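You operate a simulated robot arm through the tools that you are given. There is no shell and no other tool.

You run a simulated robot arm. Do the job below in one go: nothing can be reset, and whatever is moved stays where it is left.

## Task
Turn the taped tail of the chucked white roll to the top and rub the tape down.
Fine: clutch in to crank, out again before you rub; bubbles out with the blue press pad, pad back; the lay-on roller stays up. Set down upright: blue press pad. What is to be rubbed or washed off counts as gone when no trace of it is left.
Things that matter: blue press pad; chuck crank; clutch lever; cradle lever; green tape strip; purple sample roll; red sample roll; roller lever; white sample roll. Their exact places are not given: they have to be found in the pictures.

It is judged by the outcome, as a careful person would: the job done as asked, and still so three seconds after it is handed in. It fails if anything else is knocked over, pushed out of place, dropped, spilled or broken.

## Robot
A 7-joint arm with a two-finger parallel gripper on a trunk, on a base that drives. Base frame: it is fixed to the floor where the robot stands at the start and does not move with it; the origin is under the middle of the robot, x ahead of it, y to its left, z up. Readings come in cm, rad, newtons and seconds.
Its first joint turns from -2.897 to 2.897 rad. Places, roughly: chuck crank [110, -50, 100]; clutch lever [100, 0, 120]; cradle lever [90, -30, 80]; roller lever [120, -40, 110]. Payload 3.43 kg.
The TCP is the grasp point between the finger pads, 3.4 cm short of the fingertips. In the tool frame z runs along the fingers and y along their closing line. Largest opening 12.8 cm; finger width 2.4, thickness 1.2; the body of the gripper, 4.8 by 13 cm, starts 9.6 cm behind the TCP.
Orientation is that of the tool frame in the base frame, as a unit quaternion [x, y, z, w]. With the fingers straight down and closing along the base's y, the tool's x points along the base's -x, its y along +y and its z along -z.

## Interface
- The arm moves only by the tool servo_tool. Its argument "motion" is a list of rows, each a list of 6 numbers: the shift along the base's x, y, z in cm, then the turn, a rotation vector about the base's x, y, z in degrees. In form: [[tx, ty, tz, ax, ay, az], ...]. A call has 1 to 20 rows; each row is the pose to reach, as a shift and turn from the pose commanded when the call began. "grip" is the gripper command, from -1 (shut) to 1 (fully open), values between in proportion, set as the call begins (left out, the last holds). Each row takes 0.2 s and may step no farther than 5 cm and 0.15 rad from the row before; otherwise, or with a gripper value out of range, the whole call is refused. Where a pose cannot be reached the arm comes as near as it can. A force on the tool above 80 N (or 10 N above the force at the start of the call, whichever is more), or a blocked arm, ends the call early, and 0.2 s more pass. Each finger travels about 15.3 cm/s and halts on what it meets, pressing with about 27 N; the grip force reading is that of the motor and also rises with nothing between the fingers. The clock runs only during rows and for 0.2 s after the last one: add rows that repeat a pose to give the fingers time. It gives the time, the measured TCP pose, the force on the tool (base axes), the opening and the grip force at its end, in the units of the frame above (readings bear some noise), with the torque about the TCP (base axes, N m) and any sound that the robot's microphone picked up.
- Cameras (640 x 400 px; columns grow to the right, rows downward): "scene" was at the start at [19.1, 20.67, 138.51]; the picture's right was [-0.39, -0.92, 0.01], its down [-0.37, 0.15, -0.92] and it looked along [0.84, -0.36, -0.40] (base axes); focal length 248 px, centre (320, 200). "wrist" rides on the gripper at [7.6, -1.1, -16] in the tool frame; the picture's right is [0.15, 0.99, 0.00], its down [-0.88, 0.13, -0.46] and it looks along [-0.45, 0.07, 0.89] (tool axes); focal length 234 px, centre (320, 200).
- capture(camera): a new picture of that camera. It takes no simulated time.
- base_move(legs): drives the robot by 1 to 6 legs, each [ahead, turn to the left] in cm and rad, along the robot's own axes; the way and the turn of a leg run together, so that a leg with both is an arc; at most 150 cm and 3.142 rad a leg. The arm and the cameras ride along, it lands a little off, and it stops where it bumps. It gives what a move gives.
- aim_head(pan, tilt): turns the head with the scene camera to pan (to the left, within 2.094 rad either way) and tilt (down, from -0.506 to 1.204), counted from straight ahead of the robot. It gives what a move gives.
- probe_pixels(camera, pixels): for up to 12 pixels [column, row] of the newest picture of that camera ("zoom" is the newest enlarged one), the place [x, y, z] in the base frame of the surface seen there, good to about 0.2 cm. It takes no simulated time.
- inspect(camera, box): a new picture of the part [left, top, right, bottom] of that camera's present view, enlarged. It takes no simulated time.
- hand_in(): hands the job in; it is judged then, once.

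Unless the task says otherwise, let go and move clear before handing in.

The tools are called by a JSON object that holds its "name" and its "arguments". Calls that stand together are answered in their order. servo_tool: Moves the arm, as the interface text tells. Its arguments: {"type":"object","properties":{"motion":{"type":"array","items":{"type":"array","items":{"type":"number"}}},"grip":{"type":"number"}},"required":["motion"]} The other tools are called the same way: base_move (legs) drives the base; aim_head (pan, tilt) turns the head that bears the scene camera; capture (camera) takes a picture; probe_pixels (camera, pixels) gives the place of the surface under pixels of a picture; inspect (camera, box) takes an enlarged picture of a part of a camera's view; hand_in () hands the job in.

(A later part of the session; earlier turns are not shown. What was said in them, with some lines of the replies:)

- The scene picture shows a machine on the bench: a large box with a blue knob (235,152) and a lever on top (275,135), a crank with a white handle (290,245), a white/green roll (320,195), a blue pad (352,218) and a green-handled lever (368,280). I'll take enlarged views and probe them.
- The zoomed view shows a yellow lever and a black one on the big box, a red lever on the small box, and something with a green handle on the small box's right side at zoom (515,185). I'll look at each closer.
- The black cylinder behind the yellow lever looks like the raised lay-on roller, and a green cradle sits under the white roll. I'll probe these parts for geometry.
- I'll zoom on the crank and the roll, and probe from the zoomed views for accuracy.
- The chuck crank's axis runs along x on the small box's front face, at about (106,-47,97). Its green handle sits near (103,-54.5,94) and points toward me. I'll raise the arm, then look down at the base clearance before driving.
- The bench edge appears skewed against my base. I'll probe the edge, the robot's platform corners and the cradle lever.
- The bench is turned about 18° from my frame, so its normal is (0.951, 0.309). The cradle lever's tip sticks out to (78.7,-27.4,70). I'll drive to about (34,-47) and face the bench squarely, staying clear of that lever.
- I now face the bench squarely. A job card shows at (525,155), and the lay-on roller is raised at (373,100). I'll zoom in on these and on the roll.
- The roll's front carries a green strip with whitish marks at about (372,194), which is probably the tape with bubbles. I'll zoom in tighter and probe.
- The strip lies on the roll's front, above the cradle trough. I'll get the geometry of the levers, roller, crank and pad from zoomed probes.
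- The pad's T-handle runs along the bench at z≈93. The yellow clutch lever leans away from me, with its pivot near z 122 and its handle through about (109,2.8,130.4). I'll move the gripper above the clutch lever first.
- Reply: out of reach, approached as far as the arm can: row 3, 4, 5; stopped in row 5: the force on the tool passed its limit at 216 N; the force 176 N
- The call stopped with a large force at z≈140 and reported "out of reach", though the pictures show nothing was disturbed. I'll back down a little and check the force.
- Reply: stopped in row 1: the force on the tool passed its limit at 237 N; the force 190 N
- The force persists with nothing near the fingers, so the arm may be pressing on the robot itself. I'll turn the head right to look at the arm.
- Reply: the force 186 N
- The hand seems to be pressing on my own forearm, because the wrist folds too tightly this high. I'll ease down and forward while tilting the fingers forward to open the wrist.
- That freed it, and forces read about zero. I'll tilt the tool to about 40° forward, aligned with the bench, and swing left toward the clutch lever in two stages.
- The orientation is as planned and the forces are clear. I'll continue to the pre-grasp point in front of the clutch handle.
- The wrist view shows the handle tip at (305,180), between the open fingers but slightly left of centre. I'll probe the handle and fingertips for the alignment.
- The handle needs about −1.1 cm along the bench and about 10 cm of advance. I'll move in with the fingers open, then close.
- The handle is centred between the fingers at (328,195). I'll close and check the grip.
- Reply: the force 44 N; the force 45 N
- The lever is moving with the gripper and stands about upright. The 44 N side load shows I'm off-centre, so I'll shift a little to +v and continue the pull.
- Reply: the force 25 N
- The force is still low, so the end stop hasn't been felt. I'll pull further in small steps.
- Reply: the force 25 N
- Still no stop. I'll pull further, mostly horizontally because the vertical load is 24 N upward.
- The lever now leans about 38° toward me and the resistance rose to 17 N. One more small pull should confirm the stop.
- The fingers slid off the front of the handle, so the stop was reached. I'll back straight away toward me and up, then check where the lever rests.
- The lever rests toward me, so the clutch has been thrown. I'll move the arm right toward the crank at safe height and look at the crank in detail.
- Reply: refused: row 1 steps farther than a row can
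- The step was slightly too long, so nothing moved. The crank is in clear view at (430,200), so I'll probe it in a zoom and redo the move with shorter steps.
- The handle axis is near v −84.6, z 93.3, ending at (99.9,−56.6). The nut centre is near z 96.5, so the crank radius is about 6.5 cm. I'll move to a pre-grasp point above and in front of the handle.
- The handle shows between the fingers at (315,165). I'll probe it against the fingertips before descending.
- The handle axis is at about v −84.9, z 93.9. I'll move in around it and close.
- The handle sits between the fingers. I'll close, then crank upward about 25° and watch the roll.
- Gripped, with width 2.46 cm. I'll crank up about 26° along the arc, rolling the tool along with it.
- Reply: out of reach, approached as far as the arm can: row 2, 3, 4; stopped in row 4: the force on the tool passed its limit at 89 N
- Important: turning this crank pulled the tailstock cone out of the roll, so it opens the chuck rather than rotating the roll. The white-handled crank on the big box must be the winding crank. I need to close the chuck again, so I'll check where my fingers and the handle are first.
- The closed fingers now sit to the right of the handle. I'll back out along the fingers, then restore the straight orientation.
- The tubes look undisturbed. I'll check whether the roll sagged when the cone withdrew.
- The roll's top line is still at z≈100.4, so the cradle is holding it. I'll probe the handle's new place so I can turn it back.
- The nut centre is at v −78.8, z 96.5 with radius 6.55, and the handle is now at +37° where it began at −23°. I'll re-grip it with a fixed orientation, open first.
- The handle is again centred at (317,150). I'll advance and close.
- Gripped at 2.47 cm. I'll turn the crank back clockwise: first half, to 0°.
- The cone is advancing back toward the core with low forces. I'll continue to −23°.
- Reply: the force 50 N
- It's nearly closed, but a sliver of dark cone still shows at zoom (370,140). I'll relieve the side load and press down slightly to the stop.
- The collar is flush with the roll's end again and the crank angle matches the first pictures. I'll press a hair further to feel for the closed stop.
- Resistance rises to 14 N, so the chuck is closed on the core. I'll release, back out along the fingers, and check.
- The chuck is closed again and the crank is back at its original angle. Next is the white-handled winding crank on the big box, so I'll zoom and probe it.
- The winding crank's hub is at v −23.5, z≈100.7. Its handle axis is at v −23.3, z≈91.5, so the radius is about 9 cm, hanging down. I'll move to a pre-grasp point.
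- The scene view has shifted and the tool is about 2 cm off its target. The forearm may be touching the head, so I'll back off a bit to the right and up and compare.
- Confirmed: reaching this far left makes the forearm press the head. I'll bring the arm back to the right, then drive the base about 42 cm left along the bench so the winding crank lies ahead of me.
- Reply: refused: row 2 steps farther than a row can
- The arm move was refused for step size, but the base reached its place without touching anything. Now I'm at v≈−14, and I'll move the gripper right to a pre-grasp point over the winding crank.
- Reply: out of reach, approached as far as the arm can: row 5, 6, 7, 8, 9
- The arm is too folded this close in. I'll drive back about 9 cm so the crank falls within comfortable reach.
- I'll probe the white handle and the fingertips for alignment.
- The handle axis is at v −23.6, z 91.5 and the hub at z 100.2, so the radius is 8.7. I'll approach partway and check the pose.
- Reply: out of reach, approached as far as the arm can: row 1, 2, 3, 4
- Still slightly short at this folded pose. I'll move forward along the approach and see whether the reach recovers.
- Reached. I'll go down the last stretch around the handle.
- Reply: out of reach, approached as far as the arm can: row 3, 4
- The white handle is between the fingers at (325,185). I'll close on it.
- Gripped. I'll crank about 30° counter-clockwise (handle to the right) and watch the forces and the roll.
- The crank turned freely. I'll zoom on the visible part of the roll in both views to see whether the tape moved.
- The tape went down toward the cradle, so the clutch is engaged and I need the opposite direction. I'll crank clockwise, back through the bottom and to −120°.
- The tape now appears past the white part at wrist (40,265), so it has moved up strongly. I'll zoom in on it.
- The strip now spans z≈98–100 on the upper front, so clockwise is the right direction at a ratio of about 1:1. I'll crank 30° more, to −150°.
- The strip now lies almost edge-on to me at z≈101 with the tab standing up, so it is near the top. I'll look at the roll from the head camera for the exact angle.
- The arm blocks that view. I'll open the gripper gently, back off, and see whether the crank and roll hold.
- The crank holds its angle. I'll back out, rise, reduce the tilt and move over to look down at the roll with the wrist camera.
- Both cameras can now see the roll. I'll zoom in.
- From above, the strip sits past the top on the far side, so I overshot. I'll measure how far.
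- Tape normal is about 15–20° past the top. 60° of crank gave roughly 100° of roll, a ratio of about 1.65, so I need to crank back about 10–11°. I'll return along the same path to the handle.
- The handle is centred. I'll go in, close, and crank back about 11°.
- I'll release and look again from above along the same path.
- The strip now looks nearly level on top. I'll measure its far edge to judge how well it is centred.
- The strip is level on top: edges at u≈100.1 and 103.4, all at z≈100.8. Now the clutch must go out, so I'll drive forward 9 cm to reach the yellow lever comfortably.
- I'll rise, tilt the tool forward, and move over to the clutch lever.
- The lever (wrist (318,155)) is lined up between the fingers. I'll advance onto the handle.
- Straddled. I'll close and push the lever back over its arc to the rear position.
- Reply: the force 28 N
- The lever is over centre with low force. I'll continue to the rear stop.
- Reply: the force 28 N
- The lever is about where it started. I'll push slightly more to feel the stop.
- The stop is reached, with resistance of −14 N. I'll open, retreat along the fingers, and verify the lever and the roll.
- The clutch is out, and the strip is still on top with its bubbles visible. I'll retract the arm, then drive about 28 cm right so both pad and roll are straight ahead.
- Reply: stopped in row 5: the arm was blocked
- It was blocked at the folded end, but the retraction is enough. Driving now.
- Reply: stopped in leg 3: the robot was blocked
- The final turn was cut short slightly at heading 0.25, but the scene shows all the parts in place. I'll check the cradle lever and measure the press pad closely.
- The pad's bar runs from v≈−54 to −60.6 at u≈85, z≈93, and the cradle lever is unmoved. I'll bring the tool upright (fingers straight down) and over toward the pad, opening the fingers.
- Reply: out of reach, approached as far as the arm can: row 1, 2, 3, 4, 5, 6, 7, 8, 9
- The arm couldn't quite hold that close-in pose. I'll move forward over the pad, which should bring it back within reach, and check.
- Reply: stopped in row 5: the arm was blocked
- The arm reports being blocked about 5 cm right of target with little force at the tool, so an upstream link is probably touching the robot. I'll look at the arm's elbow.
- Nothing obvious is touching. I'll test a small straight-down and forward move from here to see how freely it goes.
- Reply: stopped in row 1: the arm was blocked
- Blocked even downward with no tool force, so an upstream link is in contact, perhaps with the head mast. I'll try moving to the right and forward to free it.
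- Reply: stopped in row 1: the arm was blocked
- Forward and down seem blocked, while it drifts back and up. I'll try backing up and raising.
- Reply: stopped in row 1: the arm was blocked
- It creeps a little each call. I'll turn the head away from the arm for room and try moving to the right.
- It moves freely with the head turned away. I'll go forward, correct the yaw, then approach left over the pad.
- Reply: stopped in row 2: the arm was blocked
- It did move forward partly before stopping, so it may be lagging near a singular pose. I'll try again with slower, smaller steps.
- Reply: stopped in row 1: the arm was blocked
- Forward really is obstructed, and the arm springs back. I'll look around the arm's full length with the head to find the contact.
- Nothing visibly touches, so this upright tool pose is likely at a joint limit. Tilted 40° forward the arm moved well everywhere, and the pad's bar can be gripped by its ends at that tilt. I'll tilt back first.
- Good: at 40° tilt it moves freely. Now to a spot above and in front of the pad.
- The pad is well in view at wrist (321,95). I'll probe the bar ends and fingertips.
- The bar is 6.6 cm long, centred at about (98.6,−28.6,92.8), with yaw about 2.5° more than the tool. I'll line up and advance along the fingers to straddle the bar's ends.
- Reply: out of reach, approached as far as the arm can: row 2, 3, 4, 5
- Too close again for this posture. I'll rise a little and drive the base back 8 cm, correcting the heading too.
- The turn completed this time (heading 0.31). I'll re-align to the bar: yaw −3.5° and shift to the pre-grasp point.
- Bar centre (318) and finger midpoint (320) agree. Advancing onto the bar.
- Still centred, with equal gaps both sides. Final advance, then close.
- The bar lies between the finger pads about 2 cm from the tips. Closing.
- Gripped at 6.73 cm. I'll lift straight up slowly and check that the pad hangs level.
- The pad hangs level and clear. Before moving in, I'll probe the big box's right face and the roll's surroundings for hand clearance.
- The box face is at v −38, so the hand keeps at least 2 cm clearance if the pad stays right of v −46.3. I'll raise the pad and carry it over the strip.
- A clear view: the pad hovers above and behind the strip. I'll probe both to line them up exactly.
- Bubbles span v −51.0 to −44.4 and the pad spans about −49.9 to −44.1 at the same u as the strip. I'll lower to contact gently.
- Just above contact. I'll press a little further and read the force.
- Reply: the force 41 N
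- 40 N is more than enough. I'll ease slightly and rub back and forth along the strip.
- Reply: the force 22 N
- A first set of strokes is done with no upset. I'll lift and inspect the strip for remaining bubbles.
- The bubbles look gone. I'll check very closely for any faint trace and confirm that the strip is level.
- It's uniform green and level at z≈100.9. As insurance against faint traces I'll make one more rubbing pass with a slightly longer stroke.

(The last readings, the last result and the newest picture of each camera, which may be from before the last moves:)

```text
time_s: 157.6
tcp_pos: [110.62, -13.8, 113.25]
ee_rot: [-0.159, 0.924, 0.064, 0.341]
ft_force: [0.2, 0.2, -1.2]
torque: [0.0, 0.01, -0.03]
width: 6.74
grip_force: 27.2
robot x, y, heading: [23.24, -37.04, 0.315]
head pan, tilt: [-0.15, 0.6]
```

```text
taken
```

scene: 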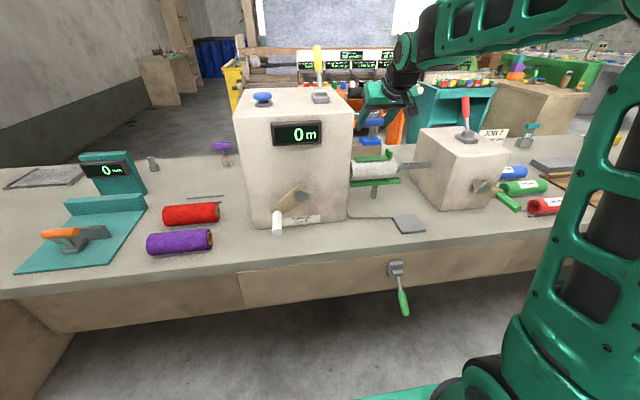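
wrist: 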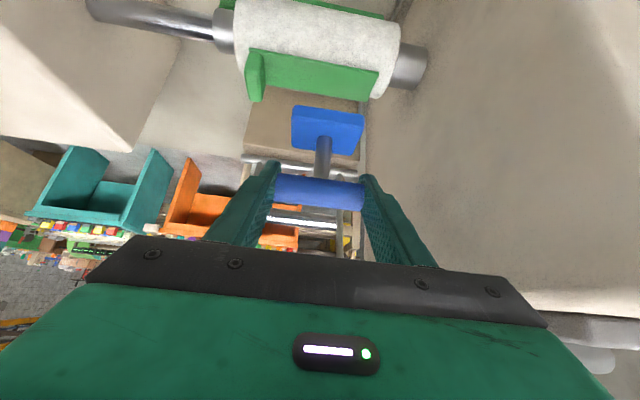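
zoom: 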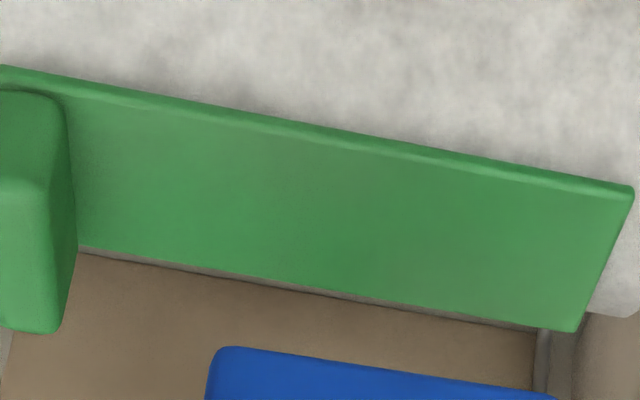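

The strip is clean. I'll carry the pad back along the same path to just above its base plate.

{"name": "servo_tool", "arguments": {"motion": [[0, 0, 0.6, 0, 0, 0], [-2.57, -2.98, 0.6, 0, 0, 0], [-5.13, -5.96, 0.6, 0, 0, 0], [-7.7, -8.94, 0.6, 0, 0, 0], [-10.26, -11.92, 0.6, 0, 0, 0], [-12.83, -14.9, 0.6, 0, 0, 0], [-12.83, -14.9, -3.5, 0, 0, 0], [-12.83, -14.9, -8, 0, 0, 0], [-12.83, -14.9, -12.5, 0, 0, 0], [-12.83, -14.9, -16.5, 0, 0, 0], [-12.83, -14.9, -18, 0, 0, 0], [-12.83, -14.9, -18, 0, 0, 0]]}}

{"name": "capture", "arguments": {"camera": "wrist"}}

{"name": "inspect", "arguments": {"camera": "scene", "box": [360, 180, 460, 250]}}

```text
time_s: 160.2
tcp_pos: [97.82, -28.71, 95.2]
ee_rot: [-0.159, 0.924, 0.065, 0.342]
ft_force: [-0.2, -0.1, -0.5]
torque: [0.02, -0.05, -0.02]
width: 6.73
grip_force: 27.2
robot x, y, heading: [23.09, -37.22, 0.315]
head pan, tilt: [-0.15, 0.6]
```

```text
taken
```

wrist: 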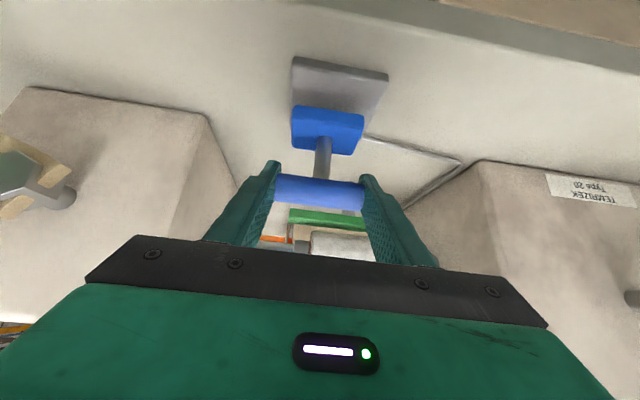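

```text
5.71 times, centred on (410, 215) of scene
```

zoom: 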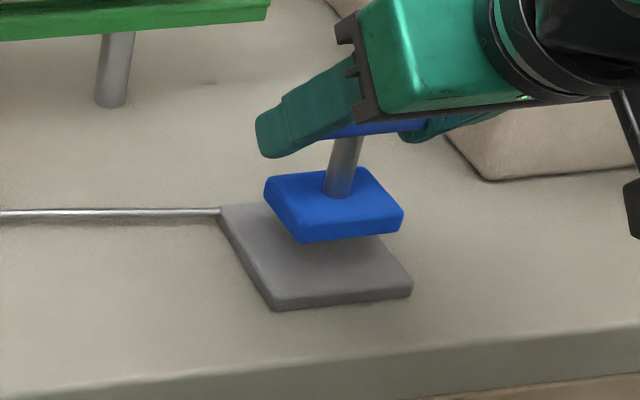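

Aligned above the plate at about 1.5 cm. I'll lower slowly until light contact.

{"name": "servo_tool", "arguments": {"motion": [[0, 0, -0.4, 0, 0, 0], [0, 0, -0.8, 0, 0, 0], [0, 0, -1.1, 0, 0, 0], [0, 0, -1.3, 0, 0, 0], [0, 0, -1.3, 0, 0, 0]]}}

{"name": "inspect", "arguments": {"camera": "scene", "box": [360, 180, 460, 250]}}

```text
time_s: 161.4
tcp_pos: [97.85, -28.7, 93.88]
ee_rot: [-0.159, 0.924, 0.065, 0.342]
ft_force: [0.5, 0.1, -1.4]
torque: [-0.01, 0.03, 0.02]
width: 6.75
grip_force: 27.2
robot x, y, heading: [23.41, -37.25, 0.31]
head pan, tilt: [-0.15, 0.6]
```

```text
5.71 times, centred on (410, 215) of scene
```

zoom: 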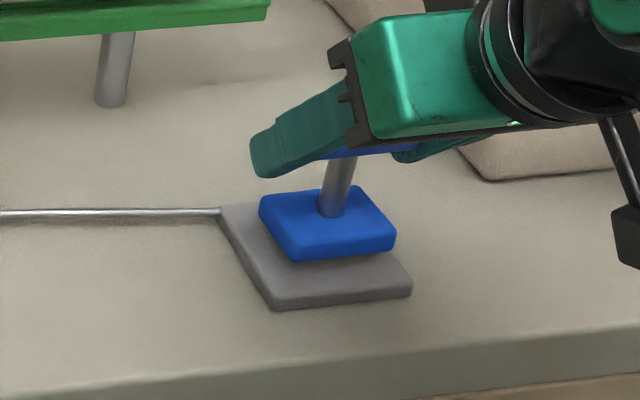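

Not touching yet, so it needs a few more millimetres.

{"name": "servo_tool", "arguments": {"motion": [[0, 0, -0.15, 0, 0, 0], [0, 0, -0.3, 0, 0, 0], [0, 0, -0.3, 0, 0, 0]]}}

{"name": "servo_tool", "arguments": {"motion": [[0, 0, -0.12, 0, 0, 0], [0, 0, -0.25, 0, 0, 0], [0, 0, -0.25, 0, 0, 0]]}}

{"name": "inspect", "arguments": {"camera": "scene", "box": [360, 180, 460, 250]}}

```text
time_s: 162.2
tcp_pos: [97.78, -28.71, 93.53]
ee_rot: [-0.159, 0.924, 0.064, 0.342]
ft_force: [0.1, -0.8, -1.1]
torque: [0.02, 0.01, -0.01]
width: 6.75
grip_force: 26.8
robot x, y, heading: [23.25, -37.11, 0.315]
head pan, tilt: [-0.15, 0.6]
```

```text
time_s: 163.0
tcp_pos: [97.92, -28.68, 93.43]
ee_rot: [-0.16, 0.924, 0.065, 0.342]
ft_force: [-1.8, -1.2, 6.1]
torque: [-0.18, -0.07, -0.07]
width: 6.74
grip_force: 27.0
robot x, y, heading: [23.34, -37.21, 0.311]
head pan, tilt: [-0.15, 0.6]
```

```text
5.71 times, centred on (410, 215) of scene
```

zoom: 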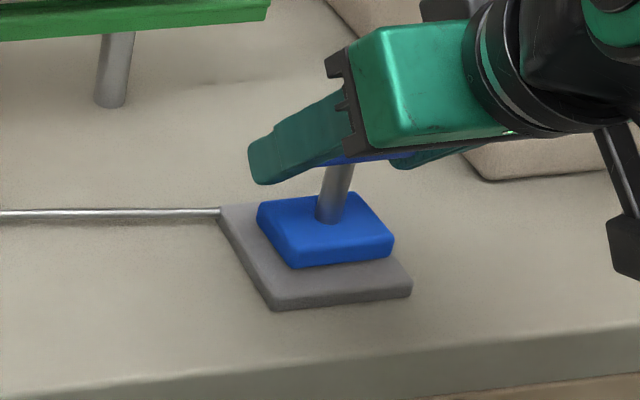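

Contact at 6 N, flat on the plate. I'll open the fingers.

{"name": "servo_tool", "arguments": {"motion": [[0, 0, 0, 0, 0, 0], [0, 0, 0, 0, 0, 0], [0, 0, 0, 0, 0, 0]], "grip": 0.45}}

{"name": "capture", "arguments": {"camera": "wrist"}}

```text
time_s: 163.8
tcp_pos: [97.89, -28.69, 93.36]
ee_rot: [-0.16, 0.924, 0.065, 0.341]
ft_force: [-0.2, 0.3, 0.1]
torque: [0.03, 0.02, -0.03]
width: 9.28
grip_force: 0.1
robot x, y, heading: [23.55, -37.0, 0.314]
head pan, tilt: [-0.15, 0.6]
```

```text
taken
```

wrist: 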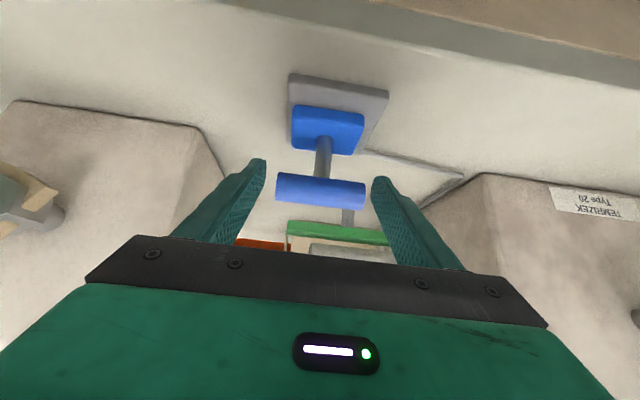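

The pad stands free. I'll retract along the fingers with a small sideways nudge, since the right finger is closer to the bar, then rise clear.

{"name": "servo_tool", "arguments": {"motion": [[-0.1, 0.25, 0, 0, 0, 0], [-1.6, -0.3, 1.9, 0, 0, 0], [-3.1, -0.85, 3.8, 0, 0, 0], [-4.6, -1.4, 5.8, 0, 0, 0], [-6.1, -1.9, 7.7, 0, 0, 0], [-7.6, -2.5, 11, 0, 0, 0], [-8, -2.6, 15, 0, 0, 0], [-8, -2.6, 15, 0, 0, 0]]}}

{"name": "capture", "arguments": {"camera": "wrist"}}

{"name": "capture", "arguments": {"camera": "scene"}}

{"name": "inspect", "arguments": {"camera": "scene", "box": [340, 140, 460, 250]}}

```text
time_s: 165.6
tcp_pos: [89.86, -31.33, 108.47]
ee_rot: [-0.159, 0.924, 0.065, 0.342]
ft_force: [0.4, 0.1, 0.0]
torque: [0.02, 0.04, 0.01]
width: 9.28
grip_force: 0.0
robot x, y, heading: [23.36, -37.22, 0.314]
head pan, tilt: [-0.15, 0.6]
```

```text
taken
```

wrist: 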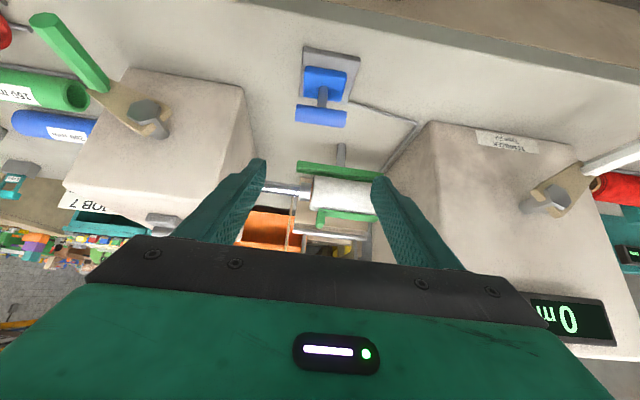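

```text
taken
```

scene: 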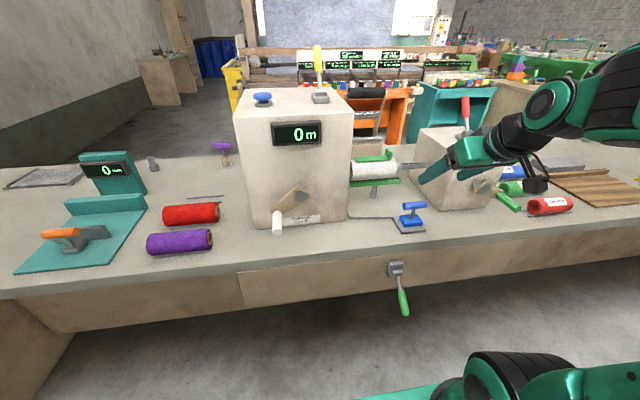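

```text
3.64 times, centred on (400, 195) of scene
```

zoom: 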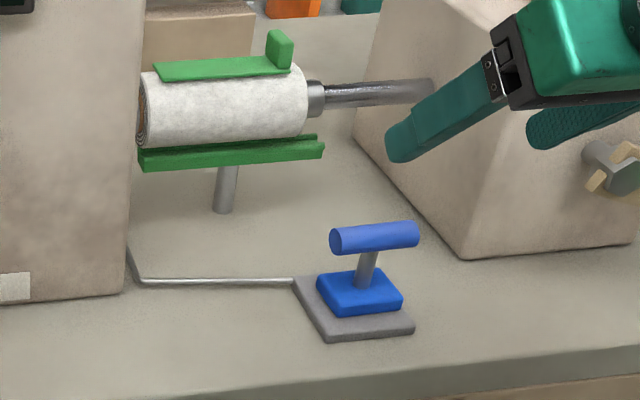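

The pad stands upright on its plate, and the strip on top is clean. The clutch lever leans back (out), the lay-on roller is up and the chuck is closed. I'll move the arm a little further clear and then hand in.

{"name": "servo_tool", "arguments": {"motion": [[-1.5, -1, 3, 0, 0, 0], [-3, -2, 6, 0, 0, 0], [-3, -2, 6, 0, 0, 0]]}}

{"name": "inspect", "arguments": {"camera": "scene", "box": [230, 30, 520, 230]}}

```text
time_s: 166.4
tcp_pos: [86.96, -33.43, 114.42]
ee_rot: [-0.159, 0.923, 0.065, 0.343]
ft_force: [0.1, 0.9, 0.8]
torque: [0.03, -0.03, -0.01]
width: 9.3
grip_force: 0.0
robot x, y, heading: [23.27, -37.34, 0.313]
head pan, tilt: [-0.15, 0.6]
```

```text
2.00 times, centred on (375, 130) of scene
```

zoom: 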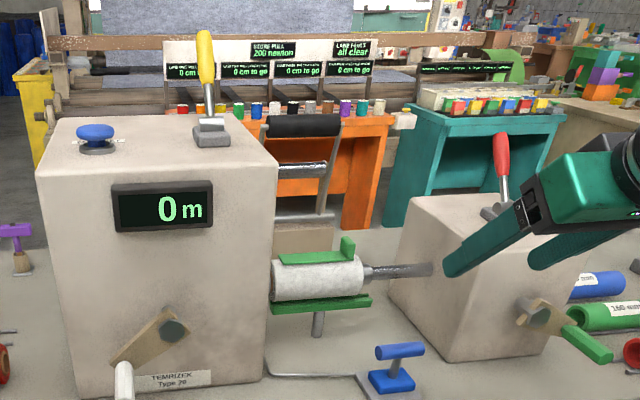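

The final view shows the clean strip on top at (315,257), the clutch lever back, the roller up, the pad upright on its plate at (395,380), and the arm clear of everything. Handing in.

{"name": "hand_in", "arguments": {}}

```text
The job is handed in.
```

The white roll's taped tail is now at the top and level, and the tape is rubbed down. Close-up pictures after two rubbing passes show no bubbles left.

- **Clutch:** I put it in to crank and took it back out before rubbing.
- **Press pad:** it is back on its base plate, standing upright.
- **Lay-on roller:** it stayed up throughout, and I did not touch the cradle lever.
- **Mistake along the way:** I first turned the chuck crank, thinking it turned the roll. That pulled the tailstock cone out of the roll. The cradle held the roll in place, and I turned the crank back until the chuck closed on the core again. It now sits within about 3° of where it started.
- **Winding crank:** I turned the roll with the white-handled crank on the big box, which is now about 50° from its starting position.

I saw nothing else moved or knocked over in the final pictures.
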